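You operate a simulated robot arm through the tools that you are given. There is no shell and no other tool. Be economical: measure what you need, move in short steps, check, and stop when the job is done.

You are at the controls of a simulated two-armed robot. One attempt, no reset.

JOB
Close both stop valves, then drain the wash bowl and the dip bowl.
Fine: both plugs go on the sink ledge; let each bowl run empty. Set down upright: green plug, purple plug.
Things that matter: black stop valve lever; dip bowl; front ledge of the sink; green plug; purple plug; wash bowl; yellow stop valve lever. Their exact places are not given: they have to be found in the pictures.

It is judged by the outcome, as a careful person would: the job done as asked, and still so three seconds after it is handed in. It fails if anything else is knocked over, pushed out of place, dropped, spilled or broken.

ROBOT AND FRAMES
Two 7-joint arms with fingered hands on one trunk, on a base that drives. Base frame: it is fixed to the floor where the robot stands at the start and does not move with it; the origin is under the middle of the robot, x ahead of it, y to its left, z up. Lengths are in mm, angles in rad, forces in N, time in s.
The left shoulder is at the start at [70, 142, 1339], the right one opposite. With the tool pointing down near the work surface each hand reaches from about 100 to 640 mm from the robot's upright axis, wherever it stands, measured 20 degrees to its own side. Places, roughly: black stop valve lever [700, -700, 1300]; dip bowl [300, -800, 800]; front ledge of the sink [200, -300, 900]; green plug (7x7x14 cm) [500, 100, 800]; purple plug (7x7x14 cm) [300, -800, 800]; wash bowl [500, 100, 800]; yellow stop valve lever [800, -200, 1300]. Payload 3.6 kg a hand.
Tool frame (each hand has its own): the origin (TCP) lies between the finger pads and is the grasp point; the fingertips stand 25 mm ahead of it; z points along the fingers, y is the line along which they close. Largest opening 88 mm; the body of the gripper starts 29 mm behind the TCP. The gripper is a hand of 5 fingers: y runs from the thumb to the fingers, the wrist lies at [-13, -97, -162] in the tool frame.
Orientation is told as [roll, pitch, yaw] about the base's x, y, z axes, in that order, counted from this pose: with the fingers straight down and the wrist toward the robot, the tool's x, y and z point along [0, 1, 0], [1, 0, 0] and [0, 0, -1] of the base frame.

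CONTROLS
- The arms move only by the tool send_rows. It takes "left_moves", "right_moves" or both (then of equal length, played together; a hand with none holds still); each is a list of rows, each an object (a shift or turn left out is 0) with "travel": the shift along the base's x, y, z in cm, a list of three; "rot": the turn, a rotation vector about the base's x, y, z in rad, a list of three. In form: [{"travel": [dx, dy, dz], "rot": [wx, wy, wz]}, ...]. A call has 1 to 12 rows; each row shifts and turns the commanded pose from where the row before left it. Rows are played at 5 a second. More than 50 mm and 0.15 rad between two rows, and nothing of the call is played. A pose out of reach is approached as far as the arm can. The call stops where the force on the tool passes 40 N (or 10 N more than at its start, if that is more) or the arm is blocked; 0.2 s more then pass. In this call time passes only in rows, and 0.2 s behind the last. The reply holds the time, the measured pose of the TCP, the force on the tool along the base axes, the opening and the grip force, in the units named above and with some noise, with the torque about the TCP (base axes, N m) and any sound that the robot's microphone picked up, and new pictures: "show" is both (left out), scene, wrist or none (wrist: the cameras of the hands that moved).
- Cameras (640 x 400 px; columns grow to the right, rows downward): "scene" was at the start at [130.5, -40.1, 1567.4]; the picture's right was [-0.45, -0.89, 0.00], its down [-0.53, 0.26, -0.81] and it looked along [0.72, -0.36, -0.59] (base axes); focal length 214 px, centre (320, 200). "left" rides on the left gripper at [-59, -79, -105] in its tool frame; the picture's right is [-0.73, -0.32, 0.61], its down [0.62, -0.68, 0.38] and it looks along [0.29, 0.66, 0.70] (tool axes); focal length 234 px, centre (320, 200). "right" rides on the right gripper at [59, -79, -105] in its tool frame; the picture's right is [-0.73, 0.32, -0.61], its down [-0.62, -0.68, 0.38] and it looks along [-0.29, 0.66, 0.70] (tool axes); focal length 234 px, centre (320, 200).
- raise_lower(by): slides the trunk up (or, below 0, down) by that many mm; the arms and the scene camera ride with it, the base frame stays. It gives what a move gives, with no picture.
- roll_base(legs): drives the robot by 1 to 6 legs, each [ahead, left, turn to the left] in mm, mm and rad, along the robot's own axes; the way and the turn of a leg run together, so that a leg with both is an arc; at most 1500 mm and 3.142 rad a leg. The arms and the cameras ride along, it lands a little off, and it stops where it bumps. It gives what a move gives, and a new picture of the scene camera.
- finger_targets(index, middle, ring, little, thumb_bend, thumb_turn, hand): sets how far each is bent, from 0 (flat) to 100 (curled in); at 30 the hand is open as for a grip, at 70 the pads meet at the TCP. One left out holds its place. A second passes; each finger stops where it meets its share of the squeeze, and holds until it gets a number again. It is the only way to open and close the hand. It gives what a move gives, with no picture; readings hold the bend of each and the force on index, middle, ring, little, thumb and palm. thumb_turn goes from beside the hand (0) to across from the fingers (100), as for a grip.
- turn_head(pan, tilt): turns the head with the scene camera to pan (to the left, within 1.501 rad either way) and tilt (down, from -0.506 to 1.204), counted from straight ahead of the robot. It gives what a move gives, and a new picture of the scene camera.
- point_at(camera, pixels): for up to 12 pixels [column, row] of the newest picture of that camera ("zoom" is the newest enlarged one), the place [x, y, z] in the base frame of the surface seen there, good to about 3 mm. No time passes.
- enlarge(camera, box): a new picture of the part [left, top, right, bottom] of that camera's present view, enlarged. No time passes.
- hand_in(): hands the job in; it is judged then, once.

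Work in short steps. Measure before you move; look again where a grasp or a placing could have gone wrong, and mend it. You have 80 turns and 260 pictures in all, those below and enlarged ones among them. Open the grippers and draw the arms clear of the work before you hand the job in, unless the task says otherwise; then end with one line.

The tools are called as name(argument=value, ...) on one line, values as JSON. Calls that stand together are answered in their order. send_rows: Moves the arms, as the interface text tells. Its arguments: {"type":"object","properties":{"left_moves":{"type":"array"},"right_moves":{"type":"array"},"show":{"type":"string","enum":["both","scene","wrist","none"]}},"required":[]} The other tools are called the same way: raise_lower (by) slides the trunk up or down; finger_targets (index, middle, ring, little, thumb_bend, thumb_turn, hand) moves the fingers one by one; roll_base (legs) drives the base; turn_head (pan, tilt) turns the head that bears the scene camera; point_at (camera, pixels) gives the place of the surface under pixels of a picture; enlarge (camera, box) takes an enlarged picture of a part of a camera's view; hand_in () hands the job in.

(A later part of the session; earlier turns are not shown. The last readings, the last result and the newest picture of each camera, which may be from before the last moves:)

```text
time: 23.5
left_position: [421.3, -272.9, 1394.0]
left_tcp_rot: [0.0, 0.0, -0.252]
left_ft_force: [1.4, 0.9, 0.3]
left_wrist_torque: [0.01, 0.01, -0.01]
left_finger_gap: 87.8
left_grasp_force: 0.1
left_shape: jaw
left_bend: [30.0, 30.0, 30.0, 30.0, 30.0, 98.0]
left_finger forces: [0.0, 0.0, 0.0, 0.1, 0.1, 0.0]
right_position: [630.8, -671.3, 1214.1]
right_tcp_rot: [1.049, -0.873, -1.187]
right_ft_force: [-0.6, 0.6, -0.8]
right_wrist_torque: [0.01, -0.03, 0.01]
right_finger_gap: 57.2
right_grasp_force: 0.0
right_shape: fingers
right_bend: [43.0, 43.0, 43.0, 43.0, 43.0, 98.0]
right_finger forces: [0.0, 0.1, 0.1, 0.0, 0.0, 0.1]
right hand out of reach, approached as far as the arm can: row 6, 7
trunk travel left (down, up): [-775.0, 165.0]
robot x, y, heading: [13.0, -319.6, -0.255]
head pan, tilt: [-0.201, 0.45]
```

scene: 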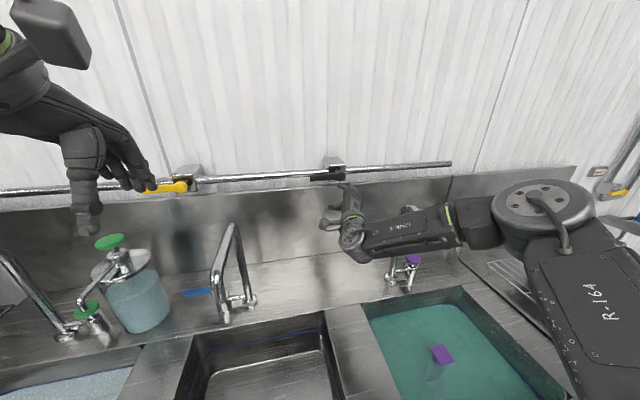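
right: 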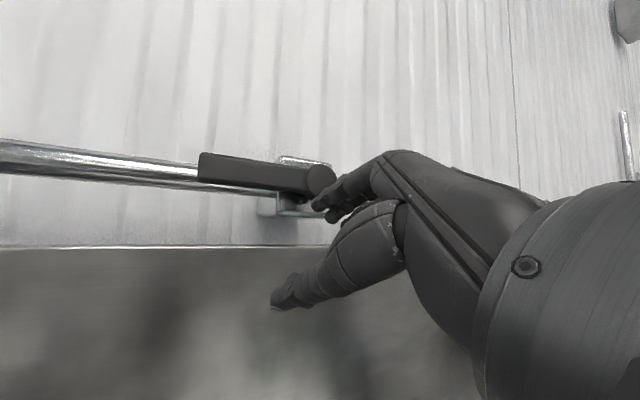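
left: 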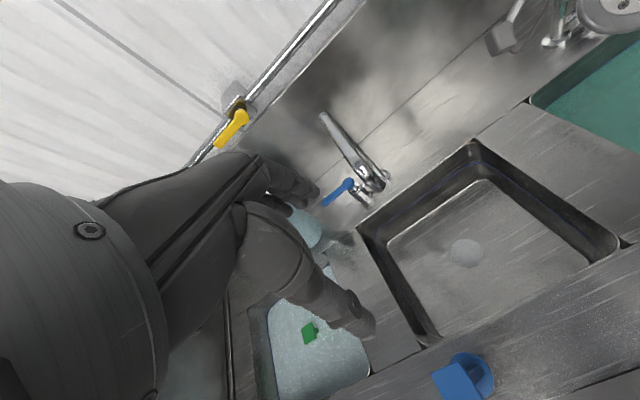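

When limited, the hand drifts to the right both times: the target needs to lie further to my right side. I retract and raise the hand, undo the roll, and drive 140 mm left.

send_rows(right_moves=[{"travel": [-2.9, 0.75, 1.0]}, {"travel": [-2.9, 0.75, 3.0]}, {"travel": [0, 0, 3.0], "rot": [-0.145, 0.037, 0]}, {"travel": [0, 0, 2.0], "rot": [-0.145, 0.037, 0]}, {"rot": [-0.145, 0.037, 0]}, {"rot": [-0.145, 0.037, 0]}], show="none")

roll_base(legs=[[0, 140, 0]])

```text
time: 24.9
left_position: [423.5, -271.1, 1394.7]
left_tcp_rot: [0.001, -0.001, -0.254]
left_ft_force: [1.0, -0.3, 0.8]
left_wrist_torque: [0.05, -0.01, 0.02]
left_finger_gap: 87.8
left_grasp_force: 0.0
left_shape: jaw
left_bend: [30.0, 30.0, 30.0, 30.0, 30.0, 98.0]
left_finger forces: [0.1, 0.1, 0.1, 0.1, 0.0, 0.1]
right_position: [572.9, -653.2, 1302.9]
right_tcp_rot: [-0.029, -1.182, -0.232]
right_ft_force: [0.5, 0.0, 0.7]
right_wrist_torque: [0.02, 0.01, 0.02]
right_finger_gap: 57.5
right_grasp_force: 0.1
right_shape: fingers
right_bend: [43.0, 43.0, 43.0, 43.0, 43.0, 98.0]
right_finger forces: [0.1, 0.1, 0.0, 0.0, 0.0, 0.1]
trunk travel left (down, up): [-775.0, 165.0]
robot x, y, heading: [11.7, -320.2, -0.249]
head pan, tilt: [-0.201, 0.45]
```

```text
time: 26.2
left_position: [457.2, -137.7, 1394.1]
left_tcp_rot: [0.002, -0.001, -0.253]
left_ft_force: [-0.4, 0.5, -0.1]
left_wrist_torque: [0.01, -0.01, -0.02]
left_finger_gap: 88.0
left_grasp_force: 0.0
left_shape: jaw
left_bend: [30.0, 30.0, 30.0, 30.0, 30.0, 98.0]
left_finger forces: [0.1, 0.1, 0.1, 0.0, 0.1, 0.0]
right_position: [608.0, -521.1, 1301.8]
right_tcp_rot: [-0.016, -1.18, -0.243]
right_ft_force: [0.4, -0.3, -0.2]
right_wrist_torque: [0.02, 0.0, 0.02]
right_finger_gap: 57.4
right_grasp_force: 0.1
right_shape: fingers
right_bend: [43.0, 43.0, 43.0, 43.0, 43.0, 98.0]
right_finger forces: [0.0, 0.1, 0.0, 0.0, 0.0, 0.0]
trunk travel left (down, up): [-775.0, 165.0]
robot x, y, heading: [45.0, -180.0, -0.253]
head pan, tilt: [-0.201, 0.45]
```

scene: 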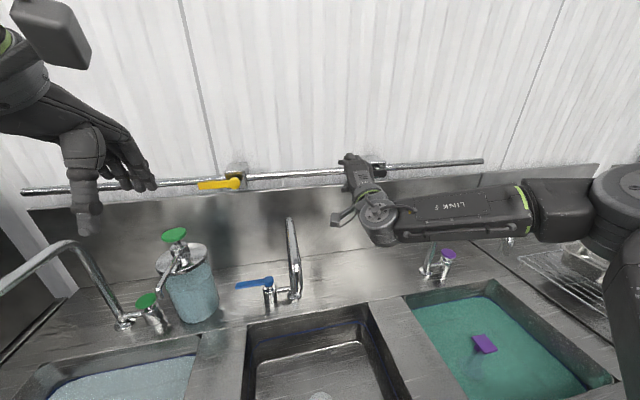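

Now robot s≈163 with right TCP at d≈718, s≈353. I move it over to s≈445, z≈1270 and advance around the lever.

send_rows(right_moves=[{"travel": [-0.05, -3.15, -1.07]}, {"travel": [-0.05, -3.15, -1.07]}, {"travel": [-0.05, -3.15, -1.07]}, {"travel": [2.03, -0.52, 0]}, {"travel": [2.03, -0.52, 0]}, {"travel": [2.03, -0.52, 0]}, {"travel": [2.03, -0.52, 0]}])

enlarge(camera="right", box=[180, 120, 460, 330])

enlarge(camera="scene", box=[320, 130, 440, 205])

```text
time: 27.8
left_position: [458.4, -135.2, 1393.3]
left_tcp_rot: [0.0, -0.001, -0.253]
left_ft_force: [0.7, 0.1, -1.0]
left_wrist_torque: [-0.01, 0.0, -0.01]
left_finger_gap: 87.7
left_grasp_force: 0.2
left_shape: jaw
left_bend: [30.0, 30.0, 30.0, 30.0, 30.0, 98.0]
left_finger forces: [0.0, 0.1, 0.0, 0.1, 0.1, 0.0]
right_position: [691.1, -631.5, 1270.8]
right_tcp_rot: [-0.024, -1.183, -0.239]
right_ft_force: [-0.5, -0.3, -0.2]
right_wrist_torque: [-0.01, -0.02, 0.05]
right_finger_gap: 57.5
right_grasp_force: 0.0
right_shape: fingers
right_bend: [43.0, 43.0, 43.0, 43.0, 43.0, 98.0]
right_finger forces: [0.0, 0.0, 0.1, 0.1, 0.1, 0.1]
trunk travel left (down, up): [-775.0, 165.0]
robot x, y, heading: [44.3, -180.8, -0.254]
head pan, tilt: [-0.201, 0.45]
```

scene: 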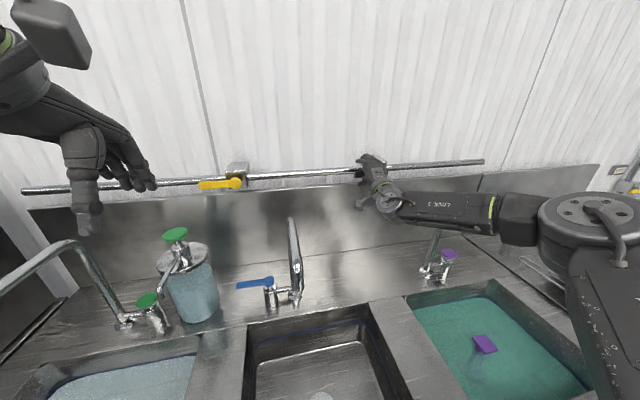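
right: 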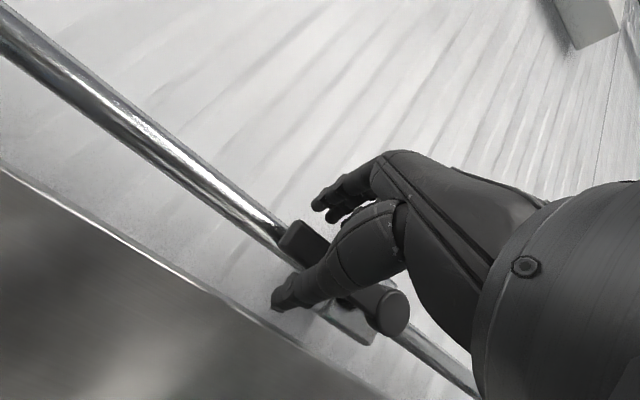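

```text
1.90 times, centred on (320, 225) of right
```

zoom: 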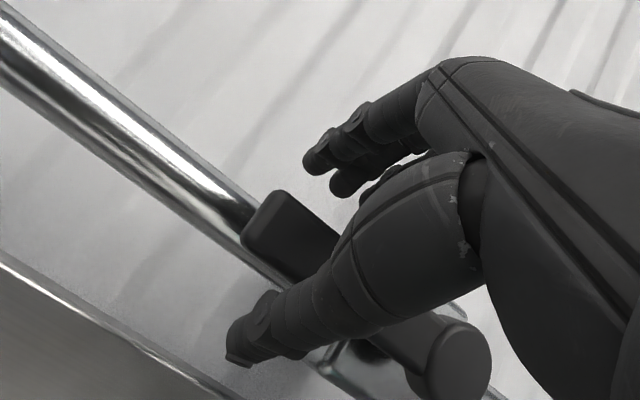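

```text
5.33 times, centred on (380, 168) of scene
```

zoom: 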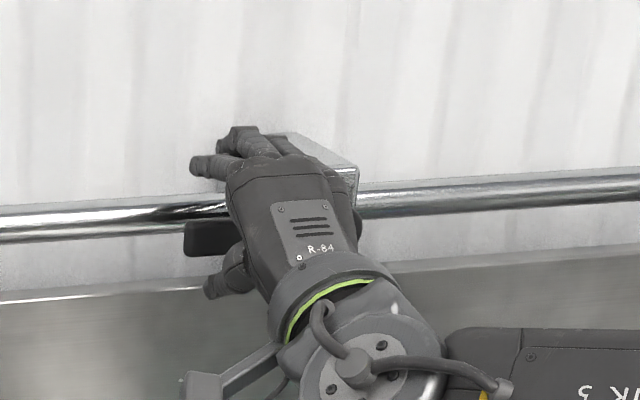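

The hand is in place (d≈826, s≈439) with the lever between thumb (below) and fingers (above). I close the fingers onto it.

finger_targets(hand="right", index=66, middle=66, ring=66, little=66, thumb_bend=62)

enlarge(camera="right", box=[180, 120, 460, 330])

```text
time: 28.8
left_position: [457.6, -134.4, 1394.2]
left_tcp_rot: [-0.002, -0.002, -0.253]
left_ft_force: [0.6, -0.2, -0.3]
left_wrist_torque: [-0.02, -0.02, -0.04]
left_finger_gap: 87.7
left_grasp_force: 0.0
left_shape: jaw
left_bend: [30.0, 30.0, 30.0, 30.0, 30.0, 98.0]
left_finger forces: [0.1, 0.1, 0.0, 0.1, 0.1, 0.0]
right_position: [689.6, -633.1, 1270.3]
right_tcp_rot: [-0.024, -1.182, -0.238]
right_ft_force: [-0.5, 1.7, -1.0]
right_wrist_torque: [0.0, 0.02, -0.01]
right_finger_gap: 14.2
right_grasp_force: 1.0
right_shape: fingers
right_bend: [66.0, 66.0, 66.0, 66.0, 60.0, 97.0]
right_finger forces: [0.1, 0.0, 0.1, 0.0, 1.7, 0.0]
trunk travel left (down, up): [-775.0, 165.0]
robot x, y, heading: [43.8, -180.9, -0.251]
head pan, tilt: [-0.201, 0.45]
```

```text
1.90 times, centred on (320, 225) of right
```

zoom: 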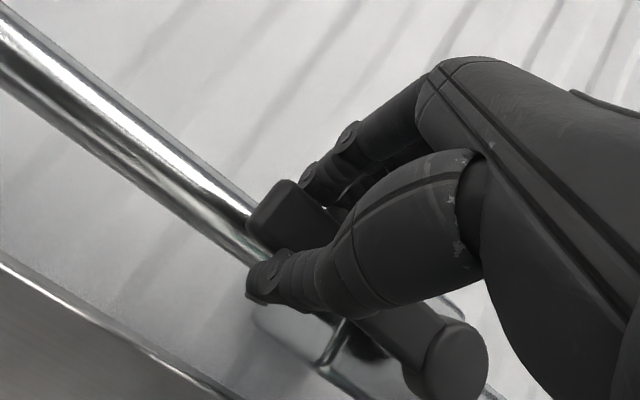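

The thumb touches the lever from below (1.7 N) and the fingers cage it above. I try turning the lever tip upward (clockwise) by 0.28 rad about the hub, rotating the hand along.

send_rows(right_moves=[{"travel": [-0.045, -0.174, 1.01], "rot": [0.1355, -0.035, 0]}, {"travel": [-0.08, -0.31, 0.98], "rot": [0.1355, -0.035, 0]}], show="wrist")

enlarge(camera="scene", box=[320, 130, 440, 205])

```text
time: 29.4
left_position: [457.8, -136.8, 1394.8]
left_tcp_rot: [0.0, -0.001, -0.252]
left_ft_force: [0.1, -0.7, -0.4]
left_wrist_torque: [0.01, 0.03, -0.01]
left_finger_gap: 87.7
left_grasp_force: 0.1
left_shape: jaw
left_bend: [30.0, 30.0, 30.0, 30.0, 30.0, 98.0]
left_finger forces: [0.0, 0.0, 0.1, 0.0, 0.0, 0.1]
right_position: [688.2, -635.6, 1290.3]
right_tcp_rot: [0.634, -1.098, -0.838]
right_ft_force: [1.1, 0.5, -1.3]
right_wrist_torque: [0.02, 0.0, 0.0]
right_finger_gap: 14.1
right_grasp_force: 0.6
right_shape: fingers
right_bend: [66.0, 66.0, 66.0, 66.0, 60.0, 97.0]
right_finger forces: [0.5, 0.0, 0.1, 0.0, 1.8, 0.0]
trunk travel left (down, up): [-775.0, 165.0]
robot x, y, heading: [44.4, -178.6, -0.254]
head pan, tilt: [-0.201, 0.45]
```

right: 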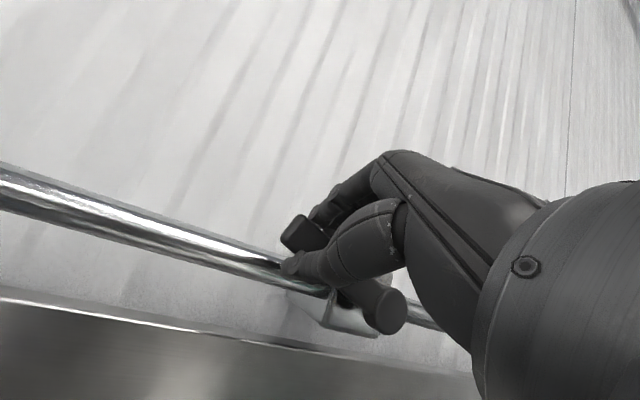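

```text
5.33 times, centred on (380, 168) of scene
```

zoom: 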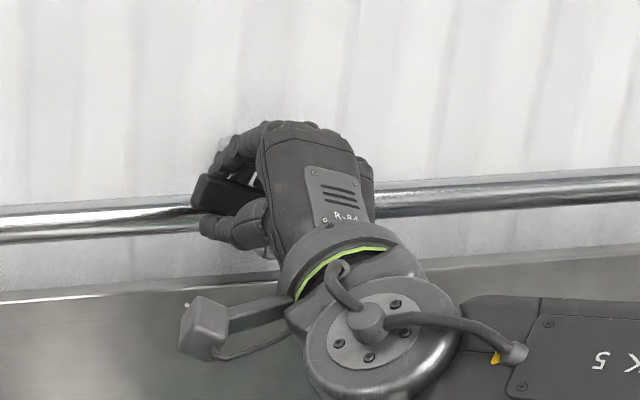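

It turns easily upward with almost no force. I continue along the arc, five rows first.

send_rows(right_moves=[{"travel": [-0.117, -0.454, 0.943], "rot": [0.1389, -0.0357, 0]}, {"travel": [-0.149, -0.579, 0.867], "rot": [0.1389, -0.0357, 0]}, {"travel": [-0.178, -0.693, 0.771], "rot": [0.1389, -0.0357, 0]}, {"travel": [-0.204, -0.793, 0.662], "rot": [0.1389, -0.0357, 0]}, {"travel": [-0.225, -0.876, 0.538], "rot": [0.1389, -0.0357, 0]}], show="wrist")

enlarge(camera="scene", box=[320, 110, 460, 205])

```text
time: 30.6
left_position: [459.5, -135.1, 1394.1]
left_tcp_rot: [0.001, 0.001, -0.253]
left_ft_force: [-0.3, -0.1, 0.1]
left_wrist_torque: [-0.02, 0.03, -0.04]
left_finger_gap: 87.8
left_grasp_force: 0.1
left_shape: jaw
left_bend: [30.0, 30.0, 30.0, 30.0, 30.0, 98.0]
left_finger forces: [0.0, 0.1, 0.1, 0.0, 0.1, 0.0]
right_position: [678.1, -670.8, 1328.1]
right_tcp_rot: [1.32, -0.53, -1.37]
right_ft_force: [1.4, 0.4, -2.3]
right_wrist_torque: [-0.03, 0.02, 0.03]
right_finger_gap: 14.9
right_grasp_force: 1.4
right_shape: fingers
right_bend: [65.0, 66.0, 66.0, 66.0, 60.0, 98.0]
right_finger forces: [0.7, 0.0, 0.3, 0.0, 1.7, 0.0]
trunk travel left (down, up): [-775.0, 165.0]
robot x, y, heading: [43.5, -181.7, -0.253]
head pan, tilt: [-0.201, 0.45]
```

right: 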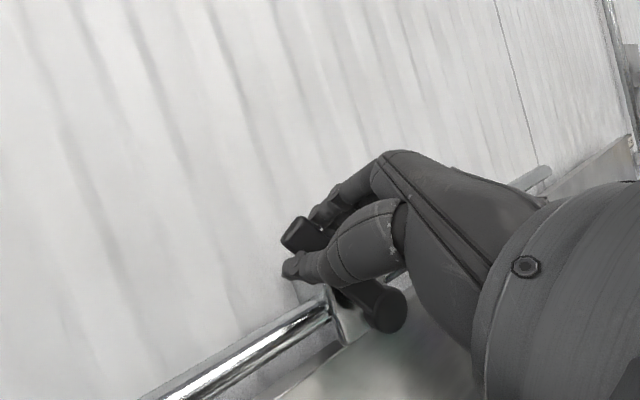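

```text
4.21 times, centred on (390, 158) of scene
```

zoom: 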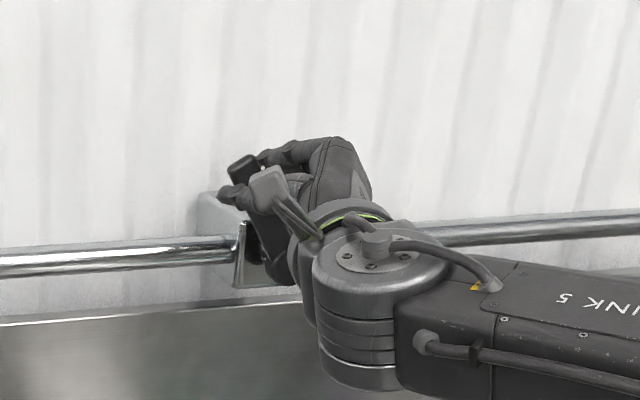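

The lever follows well, now about 57° up. I play the remaining four rows plus a small one to reach vertical.

send_rows(right_moves=[{"travel": [-0.242, -0.942, 0.402], "rot": [0.1389, -0.0357, 0]}, {"travel": [-0.254, -0.988, 0.26], "rot": [0.1389, -0.0357, 0]}, {"travel": [-0.261, -1.013, 0.111], "rot": [0.1389, -0.0357, 0]}, {"travel": [-0.261, -1.013, -0.04], "rot": [0.1389, -0.0357, 0]}, {"travel": [-0.1, -0.39, -0.05], "rot": [0.0484, -0.0125, 0]}], show="wrist")

enlarge(camera="scene", box=[320, 110, 460, 205])

```text
time: 31.8
left_position: [457.2, -135.5, 1395.2]
left_tcp_rot: [0.001, -0.004, -0.255]
left_ft_force: [0.1, 0.1, 0.1]
left_wrist_torque: [-0.01, -0.01, -0.02]
left_finger_gap: 87.6
left_grasp_force: 0.1
left_shape: jaw
left_bend: [30.0, 30.0, 30.0, 30.0, 30.0, 98.0]
left_finger forces: [0.0, 0.0, 0.0, 0.0, 0.0, 0.1]
right_position: [658.0, -720.3, 1359.4]
right_tcp_rot: [1.574, 0.045, -1.434]
right_ft_force: [-0.8, 0.2, -0.5]
right_wrist_torque: [-0.03, 0.0, -0.01]
right_finger_gap: 11.9
right_grasp_force: 0.1
right_shape: fingers
right_bend: [66.0, 66.0, 66.0, 66.0, 62.0, 97.0]
right_finger forces: [0.0, 0.0, 0.0, 0.0, 0.0, 0.1]
right hand out of reach, approached as far as the arm can: row 3, 4, 5
trunk travel left (down, up): [-775.0, 165.0]
robot x, y, heading: [45.1, -182.2, -0.256]
head pan, tilt: [-0.201, 0.45]
```

right: 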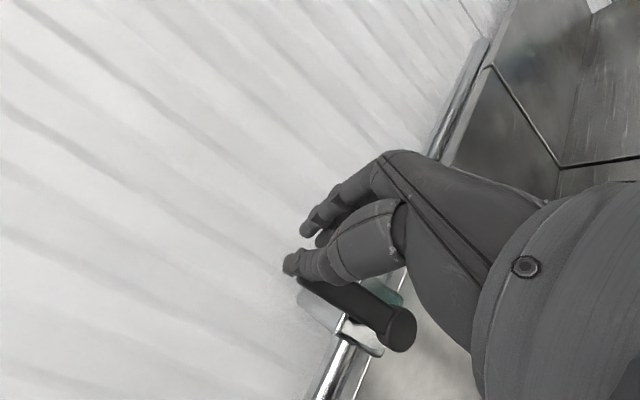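

```text
4.21 times, centred on (390, 158) of scene
```

zoom: 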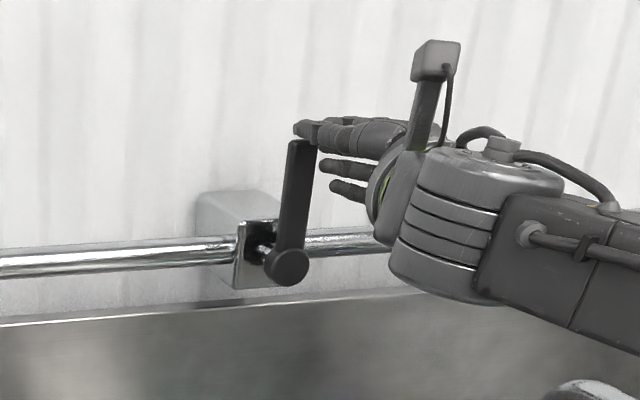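

The hand slipped off near the end of its reach, but the lever looks almost vertical. I measure its angle via hub and tip edge points.

enlarge(camera="scene", box=[365, 130, 415, 180])

```text
8.00 times, centred on (390, 155) of scene
```

zoom: 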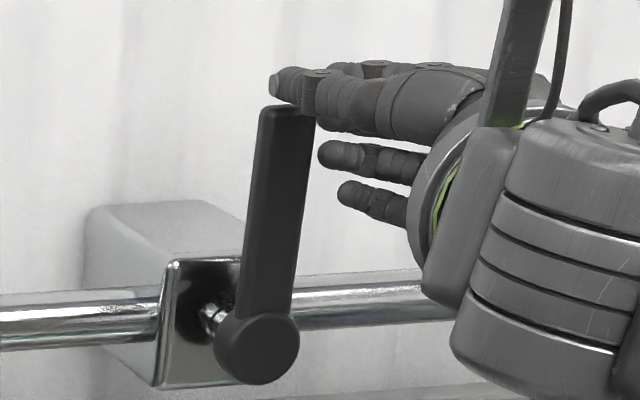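

point_at(camera="zoom", pixels=[[286, 120], [282, 150], [276, 200], [270, 260], [264, 300], [258, 350]])

```text
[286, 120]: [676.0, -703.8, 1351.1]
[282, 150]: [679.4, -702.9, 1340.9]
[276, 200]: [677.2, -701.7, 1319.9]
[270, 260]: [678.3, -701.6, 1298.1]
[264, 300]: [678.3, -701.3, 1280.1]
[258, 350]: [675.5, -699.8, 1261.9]
```

The lever stands within about 2° of vertical, so the black valve is closed. I open the hand, draw straight back, and then look to the left for obstacles before going for the yellow one.

finger_targets(hand="right", index=35, middle=35, ring=35, little=35, thumb_bend=35)

send_rows(right_moves=[{"travel": [-2.9, 0.75, 0.5]}, {"travel": [-2.9, 0.75, 0.5]}, {"travel": [-3.87, 1.0, 0]}, {"travel": [-3.87, 1.0, 0], "rot": [-0.1389, 0.0357, 0]}, {"rot": [-0.1389, 0.0357, 0]}, {"rot": [-0.1389, 0.0357, 0]}, {"rot": [-0.1389, 0.0357, 0]}, {"rot": [-0.1389, 0.0357, 0]}, {"rot": [-0.1389, 0.0357, 0]}, {"rot": [-0.1389, 0.0357, 0]}, {"rot": [-0.1389, 0.0357, 0]}, {"rot": [-0.1389, 0.0357, 0]}], show="none")

turn_head(pan=0.6, tilt=0.8)

```text
time: 32.8
left_position: [457.6, -135.8, 1395.6]
left_tcp_rot: [-0.002, -0.002, -0.252]
left_ft_force: [-0.6, 0.6, 0.0]
left_wrist_torque: [0.0, 0.01, -0.02]
left_finger_gap: 88.0
left_grasp_force: 0.0
left_shape: jaw
left_bend: [30.0, 30.0, 30.0, 30.0, 30.0, 98.0]
left_finger forces: [0.0, 0.0, 0.0, 0.1, 0.0, 0.0]
right_position: [660.2, -720.2, 1357.5]
right_tcp_rot: [1.573, 0.041, -1.433]
right_ft_force: [-0.1, -0.1, 0.4]
right_wrist_torque: [0.0, 0.0, 0.0]
right_finger_gap: 73.9
right_grasp_force: 0.1
right_shape: fingers
right_bend: [35.0, 35.0, 35.0, 35.0, 35.0, 97.0]
right_finger forces: [0.0, 0.0, 0.1, 0.0, 0.0, 0.0]
trunk travel left (down, up): [-775.0, 165.0]
robot x, y, heading: [43.7, -184.7, -0.259]
head pan, tilt: [-0.201, 0.45]
```

```text
time: 35.4
left_position: [457.5, -135.9, 1395.1]
left_tcp_rot: [0.001, -0.001, -0.252]
left_ft_force: [0.1, 0.2, -0.1]
left_wrist_torque: [-0.03, 0.03, 0.02]
left_finger_gap: 87.8
left_grasp_force: 0.1
left_shape: jaw
left_bend: [30.0, 30.0, 30.0, 30.0, 30.0, 98.0]
left_finger forces: [0.0, 0.1, 0.0, 0.1, 0.0, 0.1]
right_position: [523.7, -685.1, 1369.9]
right_tcp_rot: [0.715, -1.073, -0.911]
right_ft_force: [0.3, -0.3, -0.3]
right_wrist_torque: [0.02, -0.01, -0.02]
right_finger_gap: 74.0
right_grasp_force: 0.0
right_shape: fingers
right_bend: [35.0, 35.0, 35.0, 35.0, 35.0, 97.0]
right_finger forces: [0.0, 0.0, 0.1, 0.0, 0.0, 0.0]
trunk travel left (down, up): [-775.0, 165.0]
robot x, y, heading: [47.3, -184.3, -0.252]
head pan, tilt: [-0.201, 0.45]
```

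```text
time: 36.5
left_position: [457.0, -136.2, 1394.4]
left_tcp_rot: [-0.001, -0.003, -0.254]
left_ft_force: [-0.5, -0.6, -1.0]
left_wrist_torque: [0.04, 0.04, -0.03]
left_finger_gap: 87.7
left_grasp_force: 0.1
left_shape: jaw
left_bend: [30.0, 30.0, 30.0, 30.0, 30.0, 98.0]
left_finger forces: [0.0, 0.0, 0.1, 0.1, 0.0, 0.0]
right_position: [524.5, -684.3, 1369.3]
right_tcp_rot: [0.718, -1.07, -0.913]
right_ft_force: [-0.7, 0.3, -0.3]
right_wrist_torque: [0.03, 0.02, -0.03]
right_finger_gap: 74.3
right_grasp_force: 0.0
right_shape: fingers
right_bend: [35.0, 35.0, 35.0, 35.0, 35.0, 97.0]
right_finger forces: [0.0, 0.0, 0.0, 0.0, 0.1, 0.0]
trunk travel left (down, up): [-775.0, 165.0]
robot x, y, heading: [45.7, -180.6, -0.253]
head pan, tilt: [0.6, 0.799]
```

scene: 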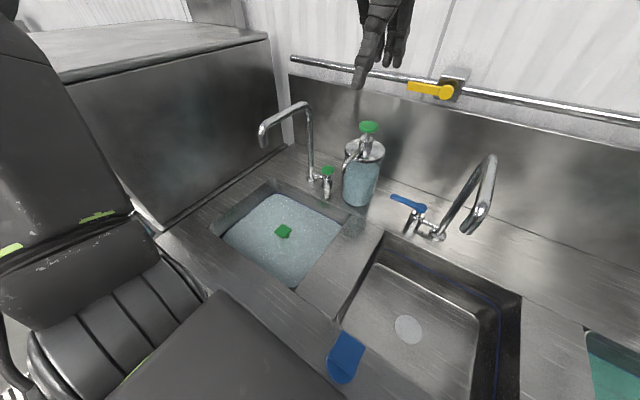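

I measure the appliance on the left: its top edge and its front corner.

point_at(camera="scene", pixels=[[262, 40], [150, 60], [80, 78], [160, 220], [270, 140], [140, 240], [60, 100], [283, 231], [412, 87], [447, 91], [330, 365], [350, 345]])

```text
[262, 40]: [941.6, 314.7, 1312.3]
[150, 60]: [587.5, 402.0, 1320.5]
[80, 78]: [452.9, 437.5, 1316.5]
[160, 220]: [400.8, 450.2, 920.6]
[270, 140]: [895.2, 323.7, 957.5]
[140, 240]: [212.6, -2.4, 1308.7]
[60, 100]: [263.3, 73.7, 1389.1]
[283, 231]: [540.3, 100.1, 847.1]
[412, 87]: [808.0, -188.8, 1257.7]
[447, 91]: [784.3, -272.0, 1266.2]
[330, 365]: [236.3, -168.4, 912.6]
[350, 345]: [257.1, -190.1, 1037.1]
```

The appliance face is at s≈-537 with its top at z≈1318. I raise the left arm well above that, straighten the right hand's roll, then drive about 370 mm left.

send_rows(left_moves=[{"travel": [0, -1, 4.5]}, {"travel": [0, -1, 4.5]}, {"travel": [0, -1, 4.5]}, {"travel": [0, -1, 4.5]}], right_moves=[{"rot": [-0.145, 0.037, 0]}, {"rot": [-0.145, 0.037, 0]}, {"travel": [-1, 0.25, 0]}, {"travel": [-1, 0.25, 0]}], show="scene")

point_at(camera="scene", pixels=[[60, 100], [100, 180], [80, 220], [20, 250], [60, 330]])

```text
time: 37.5
left_position: [515.4, -209.4, 1510.4]
left_tcp_rot: [0.002, -0.006, -0.257]
left_ft_force: [-1.0, -1.2, -0.1]
left_wrist_torque: [0.03, -0.01, -0.01]
left_finger_gap: 87.4
left_grasp_force: 0.1
left_shape: jaw
left_bend: [30.0, 30.0, 30.0, 30.0, 30.0, 98.0]
left_finger forces: [0.0, 0.0, 0.0, 0.0, 0.0, 0.0]
left hand out of reach, approached as far as the arm can: row 1, 2, 3, 4
right_position: [503.8, -680.1, 1368.0]
right_tcp_rot: [0.062, -1.182, -0.315]
right_ft_force: [-0.4, 0.2, -0.4]
right_wrist_torque: [0.01, 0.01, 0.0]
right_finger_gap: 74.2
right_grasp_force: 0.0
right_shape: fingers
right_bend: [35.0, 35.0, 35.0, 35.0, 35.0, 97.0]
right_finger forces: [0.0, 0.0, 0.0, 0.1, 0.0, 0.1]
trunk travel left (down, up): [-775.0, 165.0]
robot x, y, heading: [44.5, -179.1, -0.25]
head pan, tilt: [0.6, 0.799]
```

scene: 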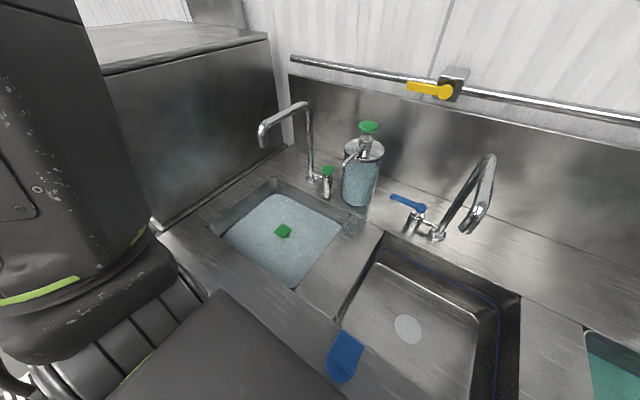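

```text
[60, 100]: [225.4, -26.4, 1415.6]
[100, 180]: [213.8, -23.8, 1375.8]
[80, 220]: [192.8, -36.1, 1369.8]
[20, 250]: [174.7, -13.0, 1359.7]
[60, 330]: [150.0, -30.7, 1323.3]
```

The left arm is tucked higher now. I drive left 370 mm.

roll_base(legs=[[0, 370, 0]])

turn_head(pan=-0.2, tilt=0.45)

```text
time: 39.9
left_position: [606.3, 154.2, 1511.2]
left_tcp_rot: [0.001, -0.004, -0.245]
left_ft_force: [-0.4, 0.3, 0.2]
left_wrist_torque: [-0.02, -0.01, 0.01]
left_finger_gap: 87.4
left_grasp_force: 0.1
left_shape: jaw
left_bend: [30.0, 30.0, 30.0, 30.0, 30.0, 98.0]
left_finger forces: [0.1, 0.0, 0.1, 0.0, 0.0, 0.1]
right_position: [600.9, -317.1, 1368.0]
right_tcp_rot: [0.061, -1.182, -0.305]
right_ft_force: [-0.8, 0.7, 0.7]
right_wrist_torque: [0.03, -0.03, 0.03]
right_finger_gap: 73.9
right_grasp_force: 0.2
right_shape: fingers
right_bend: [35.0, 35.0, 35.0, 35.0, 35.0, 97.0]
right_finger forces: [0.0, 0.0, 0.0, 0.0, 0.0, 0.0]
trunk travel left (down, up): [-775.0, 165.0]
robot x, y, heading: [135.5, 174.9, -0.246]
head pan, tilt: [0.6, 0.799]
```

scene: 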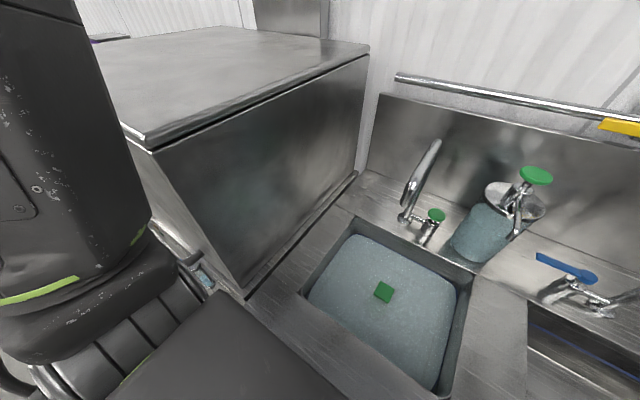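

```text
time: 41.0
left_position: [606.9, 155.0, 1511.1]
left_tcp_rot: [-0.001, -0.003, -0.245]
left_ft_force: [-0.9, 0.7, 0.0]
left_wrist_torque: [0.01, -0.02, -0.01]
left_finger_gap: 87.7
left_grasp_force: 0.1
left_shape: jaw
left_bend: [30.0, 30.0, 30.0, 30.0, 30.0, 98.0]
left_finger forces: [0.0, 0.0, 0.0, 0.1, 0.1, 0.0]
right_position: [600.4, -316.9, 1367.4]
right_tcp_rot: [0.059, -1.181, -0.304]
right_ft_force: [0.9, 0.6, 0.2]
right_wrist_torque: [0.0, 0.01, -0.01]
right_finger_gap: 74.0
right_grasp_force: 0.0
right_shape: fingers
right_bend: [35.0, 35.0, 35.0, 35.0, 35.0, 97.0]
right_finger forces: [0.1, 0.1, 0.0, 0.0, 0.0, 0.0]
trunk travel left (down, up): [-775.0, 165.0]
robot x, y, heading: [134.3, 178.2, -0.24]
head pan, tilt: [-0.201, 0.45]
```

scene: 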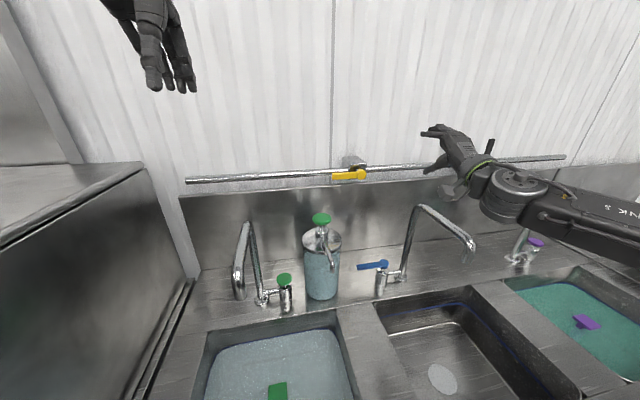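

Robot is at s≈-204, d≈87. I measure the yellow lever precisely.

enlarge(camera="scene", box=[320, 145, 384, 195])

point_at(camera="scene", pixels=[[334, 176], [345, 175], [355, 174], [361, 174], [363, 174], [334, 179], [357, 162]])

```text
8.00 times, centred on (352, 170) of scene
```

zoom: 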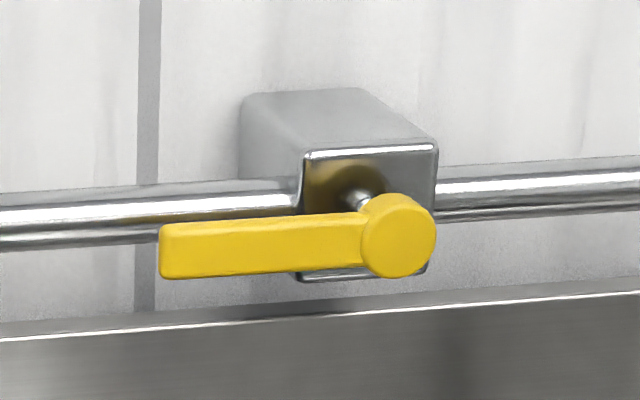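

```text
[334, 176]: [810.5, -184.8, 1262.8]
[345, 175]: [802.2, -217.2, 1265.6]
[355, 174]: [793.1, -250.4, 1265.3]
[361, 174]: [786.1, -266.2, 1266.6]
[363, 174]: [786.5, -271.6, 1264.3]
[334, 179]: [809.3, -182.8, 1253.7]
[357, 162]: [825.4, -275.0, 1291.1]
```

Tip is at s≈-24, hub at s≈62, z≈1264. I check the soap bottle height, set the fingers, and move to the pre-position at s≈-11, z≈1271.

point_at(camera="scene", pixels=[[322, 218], [418, 208], [470, 240]])

finger_targets(hand="right", index=43, middle=43, ring=43, little=43, thumb_bend=43)

send_rows(right_moves=[{"travel": [2.38, 2.85, -1.94]}, {"travel": [2.38, 2.85, -1.94]}, {"travel": [2.38, 2.85, -1.94]}, {"travel": [2.38, 2.85, -1.94]}, {"travel": [2.38, 2.85, -1.94]}])

```text
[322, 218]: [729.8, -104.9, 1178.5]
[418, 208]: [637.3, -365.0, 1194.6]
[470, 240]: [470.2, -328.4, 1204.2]
```

```text
time: 42.0
left_position: [607.1, 155.6, 1510.6]
left_tcp_rot: [-0.002, -0.004, -0.245]
left_ft_force: [0.5, 0.0, -0.7]
left_wrist_torque: [-0.02, 0.01, 0.0]
left_finger_gap: 87.8
left_grasp_force: 0.1
left_shape: jaw
left_bend: [30.0, 30.0, 30.0, 30.0, 30.0, 98.0]
left_finger forces: [0.0, 0.1, 0.0, 0.1, 0.0, 0.1]
right_position: [601.3, -315.8, 1368.2]
right_tcp_rot: [0.057, -1.181, -0.302]
right_ft_force: [-0.6, 0.7, 0.0]
right_wrist_torque: [0.0, -0.01, -0.04]
right_finger_gap: 57.4
right_grasp_force: 0.1
right_shape: fingers
right_bend: [43.0, 43.0, 43.0, 43.0, 43.0, 97.0]
right_finger forces: [0.1, 0.0, 0.0, 0.0, 0.0, 0.1]
trunk travel left (down, up): [-775.0, 165.0]
robot x, y, heading: [138.2, 174.6, -0.243]
head pan, tilt: [-0.201, 0.45]
```

```text
time: 43.2
left_position: [610.2, 158.2, 1508.8]
left_tcp_rot: [-0.004, -0.004, -0.244]
left_ft_force: [-1.1, -0.5, -0.5]
left_wrist_torque: [-0.03, 0.01, 0.0]
left_finger_gap: 87.3
left_grasp_force: 0.0
left_shape: jaw
left_bend: [30.0, 30.0, 30.0, 30.0, 30.0, 98.0]
left_finger forces: [0.0, 0.0, 0.0, 0.0, 0.1, 0.1]
right_position: [721.9, -174.1, 1271.5]
right_tcp_rot: [0.055, -1.182, -0.302]
right_ft_force: [0.4, 0.6, -0.1]
right_wrist_torque: [0.01, 0.0, -0.04]
right_finger_gap: 57.9
right_grasp_force: 0.2
right_shape: fingers
right_bend: [43.0, 43.0, 43.0, 43.0, 43.0, 97.0]
right_finger forces: [0.1, 0.1, 0.1, 0.0, 0.0, 0.0]
trunk travel left (down, up): [-775.0, 165.0]
robot x, y, heading: [134.7, 170.5, -0.243]
head pan, tilt: [-0.201, 0.45]
```

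scene: 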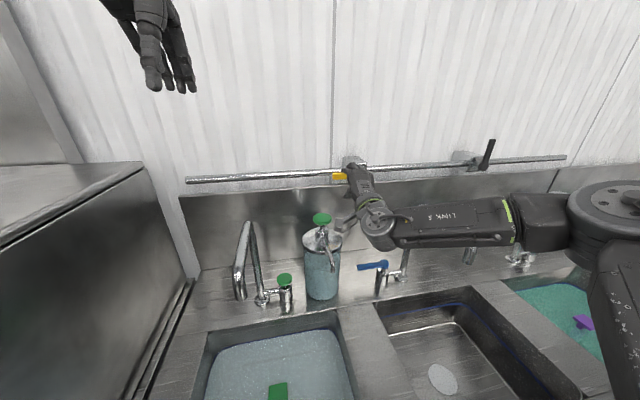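
right: 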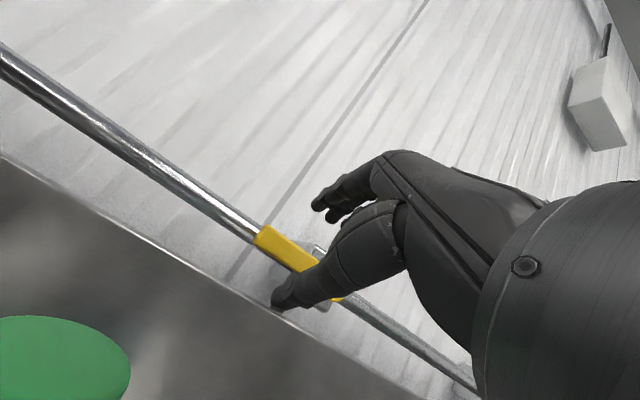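

TCP is at d≈742, s≈-11 and clears the soap pump (top z≈1178). I advance 84 mm and close onto the lever.

send_rows(right_moves=[{"travel": [2.03, -0.52, 0]}, {"travel": [2.03, -0.52, 0]}, {"travel": [2.03, -0.52, 0]}, {"travel": [2.03, -0.52, 0]}], show="wrist")

finger_targets(hand="right", index=67, middle=67, ring=67, little=67, thumb_bend=62)

enlarge(camera="right", box=[180, 120, 460, 330])

```text
time: 44.2
left_position: [609.3, 156.7, 1510.2]
left_tcp_rot: [-0.002, -0.004, -0.244]
left_ft_force: [-0.6, 0.1, -0.3]
left_wrist_torque: [-0.02, -0.01, 0.0]
left_finger_gap: 87.4
left_grasp_force: 0.0
left_shape: jaw
left_bend: [30.0, 30.0, 30.0, 30.0, 30.0, 98.0]
left_finger forces: [0.1, 0.0, 0.0, 0.0, 0.0, 0.0]
right_position: [801.3, -191.7, 1269.8]
right_tcp_rot: [0.058, -1.181, -0.301]
right_ft_force: [0.4, -0.9, -0.1]
right_wrist_torque: [0.03, 0.0, 0.02]
right_finger_gap: 57.5
right_grasp_force: 0.0
right_shape: fingers
right_bend: [43.0, 43.0, 43.0, 43.0, 43.0, 97.0]
right_finger forces: [0.0, 0.0, 0.0, 0.0, 0.0, 0.0]
trunk travel left (down, up): [-775.0, 165.0]
robot x, y, heading: [135.2, 175.2, -0.242]
head pan, tilt: [-0.201, 0.45]
```

right: 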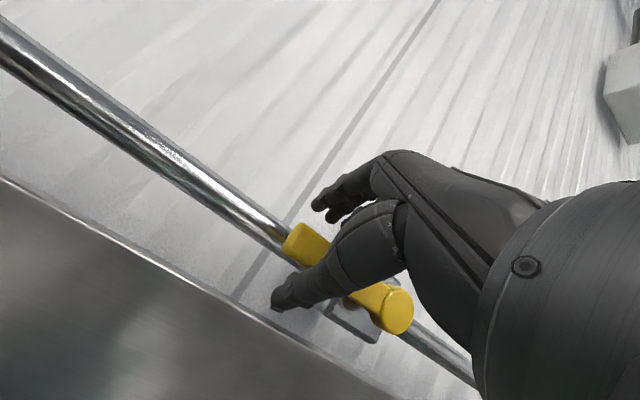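

```text
time: 45.2
left_position: [608.2, 156.1, 1510.1]
left_tcp_rot: [0.0, -0.003, -0.243]
left_ft_force: [0.3, -0.2, 0.5]
left_wrist_torque: [0.03, 0.01, 0.0]
left_finger_gap: 87.8
left_grasp_force: 0.0
left_shape: jaw
left_bend: [30.0, 30.0, 30.0, 30.0, 30.0, 98.0]
left_finger forces: [0.0, 0.0, 0.1, 0.1, 0.0, 0.1]
right_position: [801.3, -193.3, 1270.8]
right_tcp_rot: [0.057, -1.181, -0.3]
right_ft_force: [-0.3, 0.4, -0.6]
right_wrist_torque: [-0.01, 0.02, 0.01]
right_finger_gap: 13.7
right_grasp_force: 1.4
right_shape: fingers
right_bend: [66.0, 67.0, 66.0, 67.0, 60.0, 97.0]
right_finger forces: [0.6, 0.1, 0.2, 0.1, 1.8, 0.0]
trunk travel left (down, up): [-775.0, 165.0]
robot x, y, heading: [137.2, 177.6, -0.24]
head pan, tilt: [-0.201, 0.45]
```

```text
1.90 times, centred on (320, 225) of right
```

zoom: 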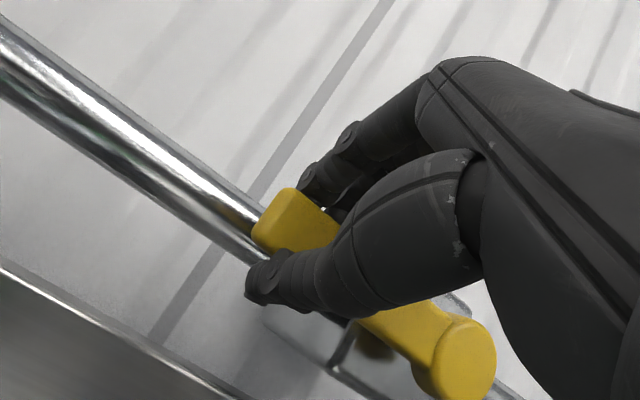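

The same good hold (thumb 1.8 N) as on the black lever. I play the arc upward, first seven rows.

send_rows(right_moves=[{"travel": [-0.045, -0.174, 1.01], "rot": [0.1355, -0.035, 0]}, {"travel": [-0.08, -0.31, 0.98], "rot": [0.1355, -0.035, 0]}, {"travel": [-0.117, -0.454, 0.943], "rot": [0.1389, -0.0357, 0]}, {"travel": [-0.149, -0.579, 0.867], "rot": [0.1389, -0.0357, 0]}, {"travel": [-0.178, -0.693, 0.771], "rot": [0.1389, -0.0357, 0]}, {"travel": [-0.204, -0.793, 0.662], "rot": [0.1389, -0.0357, 0]}, {"travel": [-0.225, -0.876, 0.538], "rot": [0.1389, -0.0357, 0]}])

```text
time: 46.8
left_position: [606.1, 155.9, 1510.7]
left_tcp_rot: [-0.004, -0.007, -0.244]
left_ft_force: [0.2, 0.3, -0.6]
left_wrist_torque: [-0.02, -0.01, 0.01]
left_finger_gap: 87.5
left_grasp_force: 0.0
left_shape: jaw
left_bend: [30.0, 30.0, 30.0, 30.0, 30.0, 98.0]
left_finger forces: [0.1, 0.0, 0.1, 0.0, 0.0, 0.0]
right_position: [792.0, -233.8, 1329.8]
right_tcp_rot: [1.346, -0.506, -1.377]
right_ft_force: [-1.7, 1.3, -0.2]
right_wrist_torque: [-0.06, 0.02, -0.01]
right_finger_gap: 13.4
right_grasp_force: 2.2
right_shape: fingers
right_bend: [67.0, 67.0, 67.0, 67.0, 59.0, 98.0]
right_finger forces: [0.1, 0.0, 0.0, 1.0, 2.2, 0.0]
trunk travel left (down, up): [-775.0, 165.0]
robot x, y, heading: [131.9, 174.4, -0.246]
head pan, tilt: [-0.201, 0.45]
```

scene: 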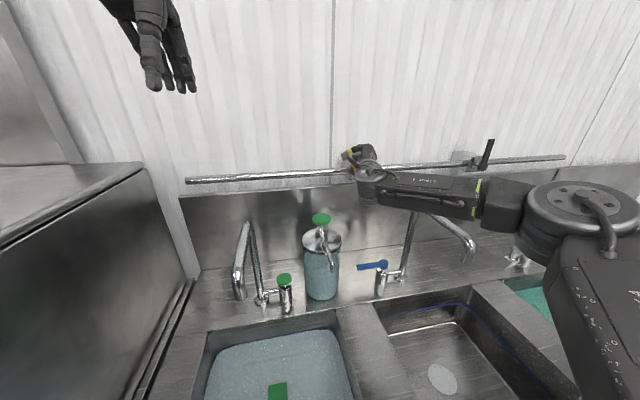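
right: 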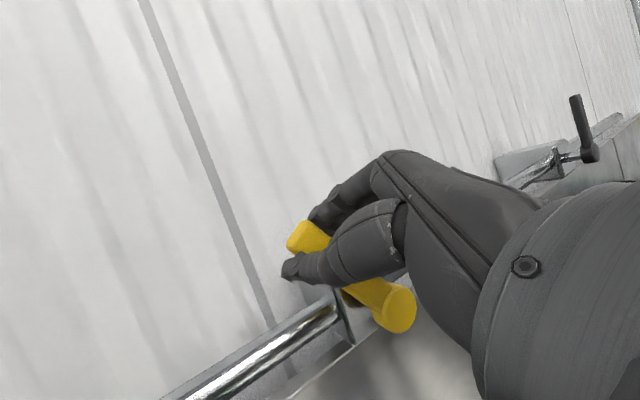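

The yellow lever follows. I play the rest of the arc.

send_rows(right_moves=[{"travel": [-0.242, -0.942, 0.402], "rot": [0.1389, -0.0357, 0]}, {"travel": [-0.254, -0.988, 0.26], "rot": [0.1389, -0.0357, 0]}, {"travel": [-0.261, -1.013, 0.111], "rot": [0.1389, -0.0357, 0]}, {"travel": [-0.261, -1.013, -0.04], "rot": [0.1389, -0.0357, 0]}, {"travel": [-0.1, -0.39, -0.05], "rot": [0.0484, -0.0125, 0]}], show="wrist")

enlarge(camera="scene", box=[320, 125, 400, 190])

```text
time: 48.0
left_position: [607.2, 156.6, 1509.6]
left_tcp_rot: [-0.002, -0.002, -0.243]
left_ft_force: [0.4, 0.0, 0.2]
left_wrist_torque: [0.02, -0.02, 0.02]
left_finger_gap: 87.4
left_grasp_force: 0.1
left_shape: jaw
left_bend: [30.0, 30.0, 30.0, 30.0, 30.0, 98.0]
left_finger forces: [0.1, 0.1, 0.0, 0.0, 0.1, 0.0]
right_position: [769.3, -287.4, 1386.2]
right_tcp_rot: [1.595, 0.069, -1.432]
right_ft_force: [-0.2, 0.8, -0.5]
right_wrist_torque: [-0.03, -0.03, 0.04]
right_finger_gap: 10.8
right_grasp_force: 0.0
right_shape: fingers
right_bend: [67.0, 67.0, 67.0, 67.0, 62.0, 98.0]
right_finger forces: [0.0, 0.0, 0.0, 0.0, 0.0, 0.0]
right hand out of reach, approached as far as the arm can: row 3, 4, 5
trunk travel left (down, up): [-775.0, 165.0]
robot x, y, heading: [133.9, 176.4, -0.245]
head pan, tilt: [-0.201, 0.45]
```

right: 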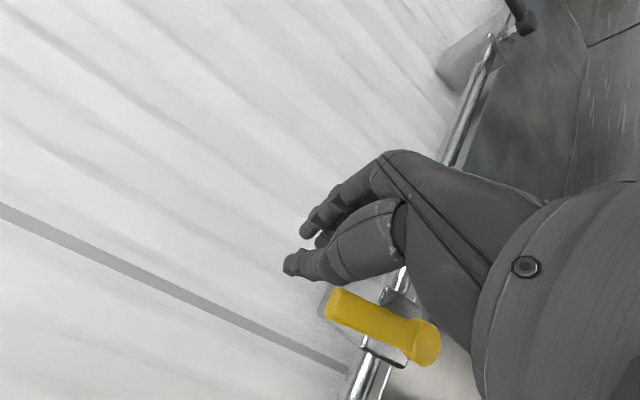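

```text
6.15 times, centred on (360, 158) of scene
```

zoom: 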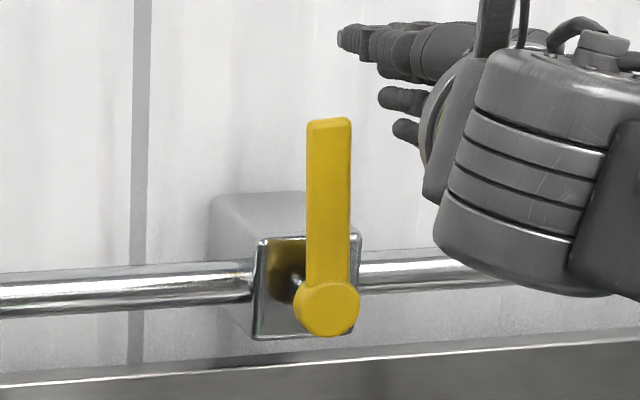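

The yellow lever stands upright and the hand is off it. I measure both levers' angles.

point_at(camera="zoom", pixels=[[328, 130], [328, 180], [327, 240], [326, 305]])

point_at(camera="scene", pixels=[[491, 142], [489, 150], [485, 158], [482, 166]])

enlarge(camera="scene", box=[450, 125, 530, 190])

```text
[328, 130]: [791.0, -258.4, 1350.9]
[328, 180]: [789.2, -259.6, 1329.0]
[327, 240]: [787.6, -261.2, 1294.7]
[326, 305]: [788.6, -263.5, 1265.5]
```

```text
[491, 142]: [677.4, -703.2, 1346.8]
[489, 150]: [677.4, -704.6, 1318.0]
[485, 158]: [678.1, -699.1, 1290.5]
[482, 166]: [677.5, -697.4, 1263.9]
```

```text
6.15 times, centred on (490, 158) of scene
```

zoom: 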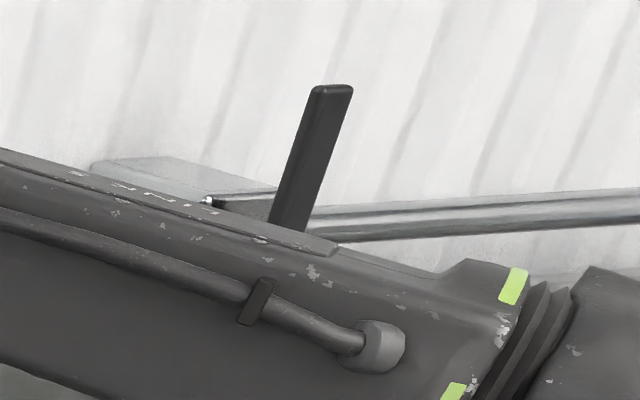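

By the wall grooves the black lever is truly vertical; the yellow one leans about 2–4° short. I retract, roll back, set the closed hand to the left of the yellow lever, and will nudge it gently right.

send_rows(right_moves=[{"travel": [-2.9, 0.75, 0]}, {"travel": [-2.9, 0.75, 0]}, {"travel": [0.535, 2.08, -1.4], "rot": [-0.145, 0.037, 0]}, {"travel": [0.535, 2.08, -1.4], "rot": [-0.145, 0.037, 0]}, {"travel": [0.535, 2.08, -1.4], "rot": [-0.145, 0.037, 0]}, {"travel": [0.535, 2.08, -1.4], "rot": [-0.145, 0.037, 0]}, {"travel": [2.4, -0.62, 0]}, {"travel": [2.4, -0.62, 0]}])

enlarge(camera="scene", box=[300, 125, 400, 190])

```text
time: 49.8
left_position: [609.2, 156.1, 1510.6]
left_tcp_rot: [-0.003, -0.003, -0.245]
left_ft_force: [0.2, -0.1, 0.9]
left_wrist_torque: [-0.03, -0.03, 0.0]
left_finger_gap: 87.8
left_grasp_force: 0.0
left_shape: jaw
left_bend: [30.0, 30.0, 30.0, 30.0, 30.0, 98.0]
left_finger forces: [0.0, 0.1, 0.1, 0.0, 0.0, 0.0]
right_position: [781.8, -200.6, 1328.7]
right_tcp_rot: [1.358, -0.486, -1.38]
right_ft_force: [-0.5, -0.2, -0.4]
right_wrist_torque: [-0.02, -0.03, 0.01]
right_finger_gap: 10.4
right_grasp_force: 0.0
right_shape: fingers
right_bend: [67.0, 67.0, 67.0, 67.0, 62.0, 98.0]
right_finger forces: [0.1, 0.0, 0.0, 0.0, 0.0, 0.1]
trunk travel left (down, up): [-775.0, 165.0]
robot x, y, heading: [135.7, 176.8, -0.244]
head pan, tilt: [-0.201, 0.45]
```

scene: 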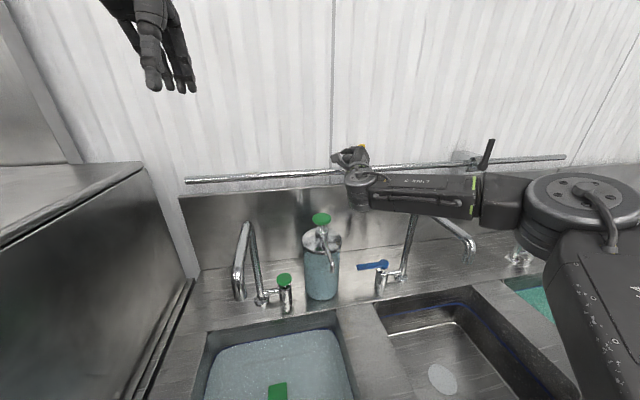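
right: 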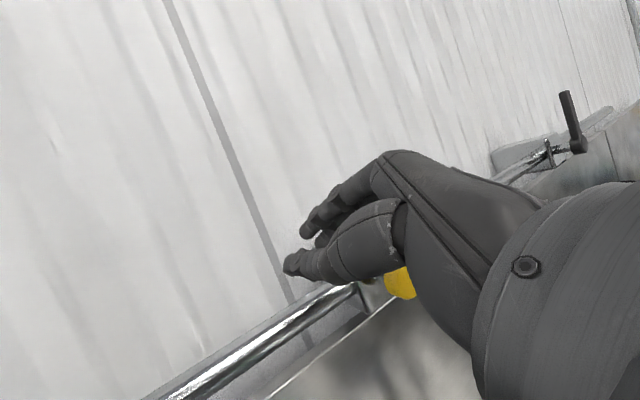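

```text
6.15 times, centred on (350, 158) of scene
```

zoom: 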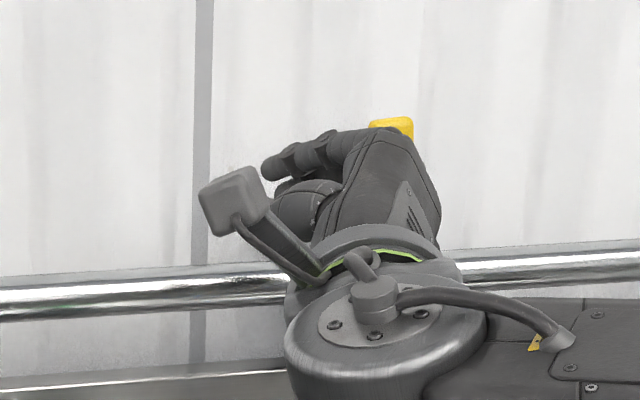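

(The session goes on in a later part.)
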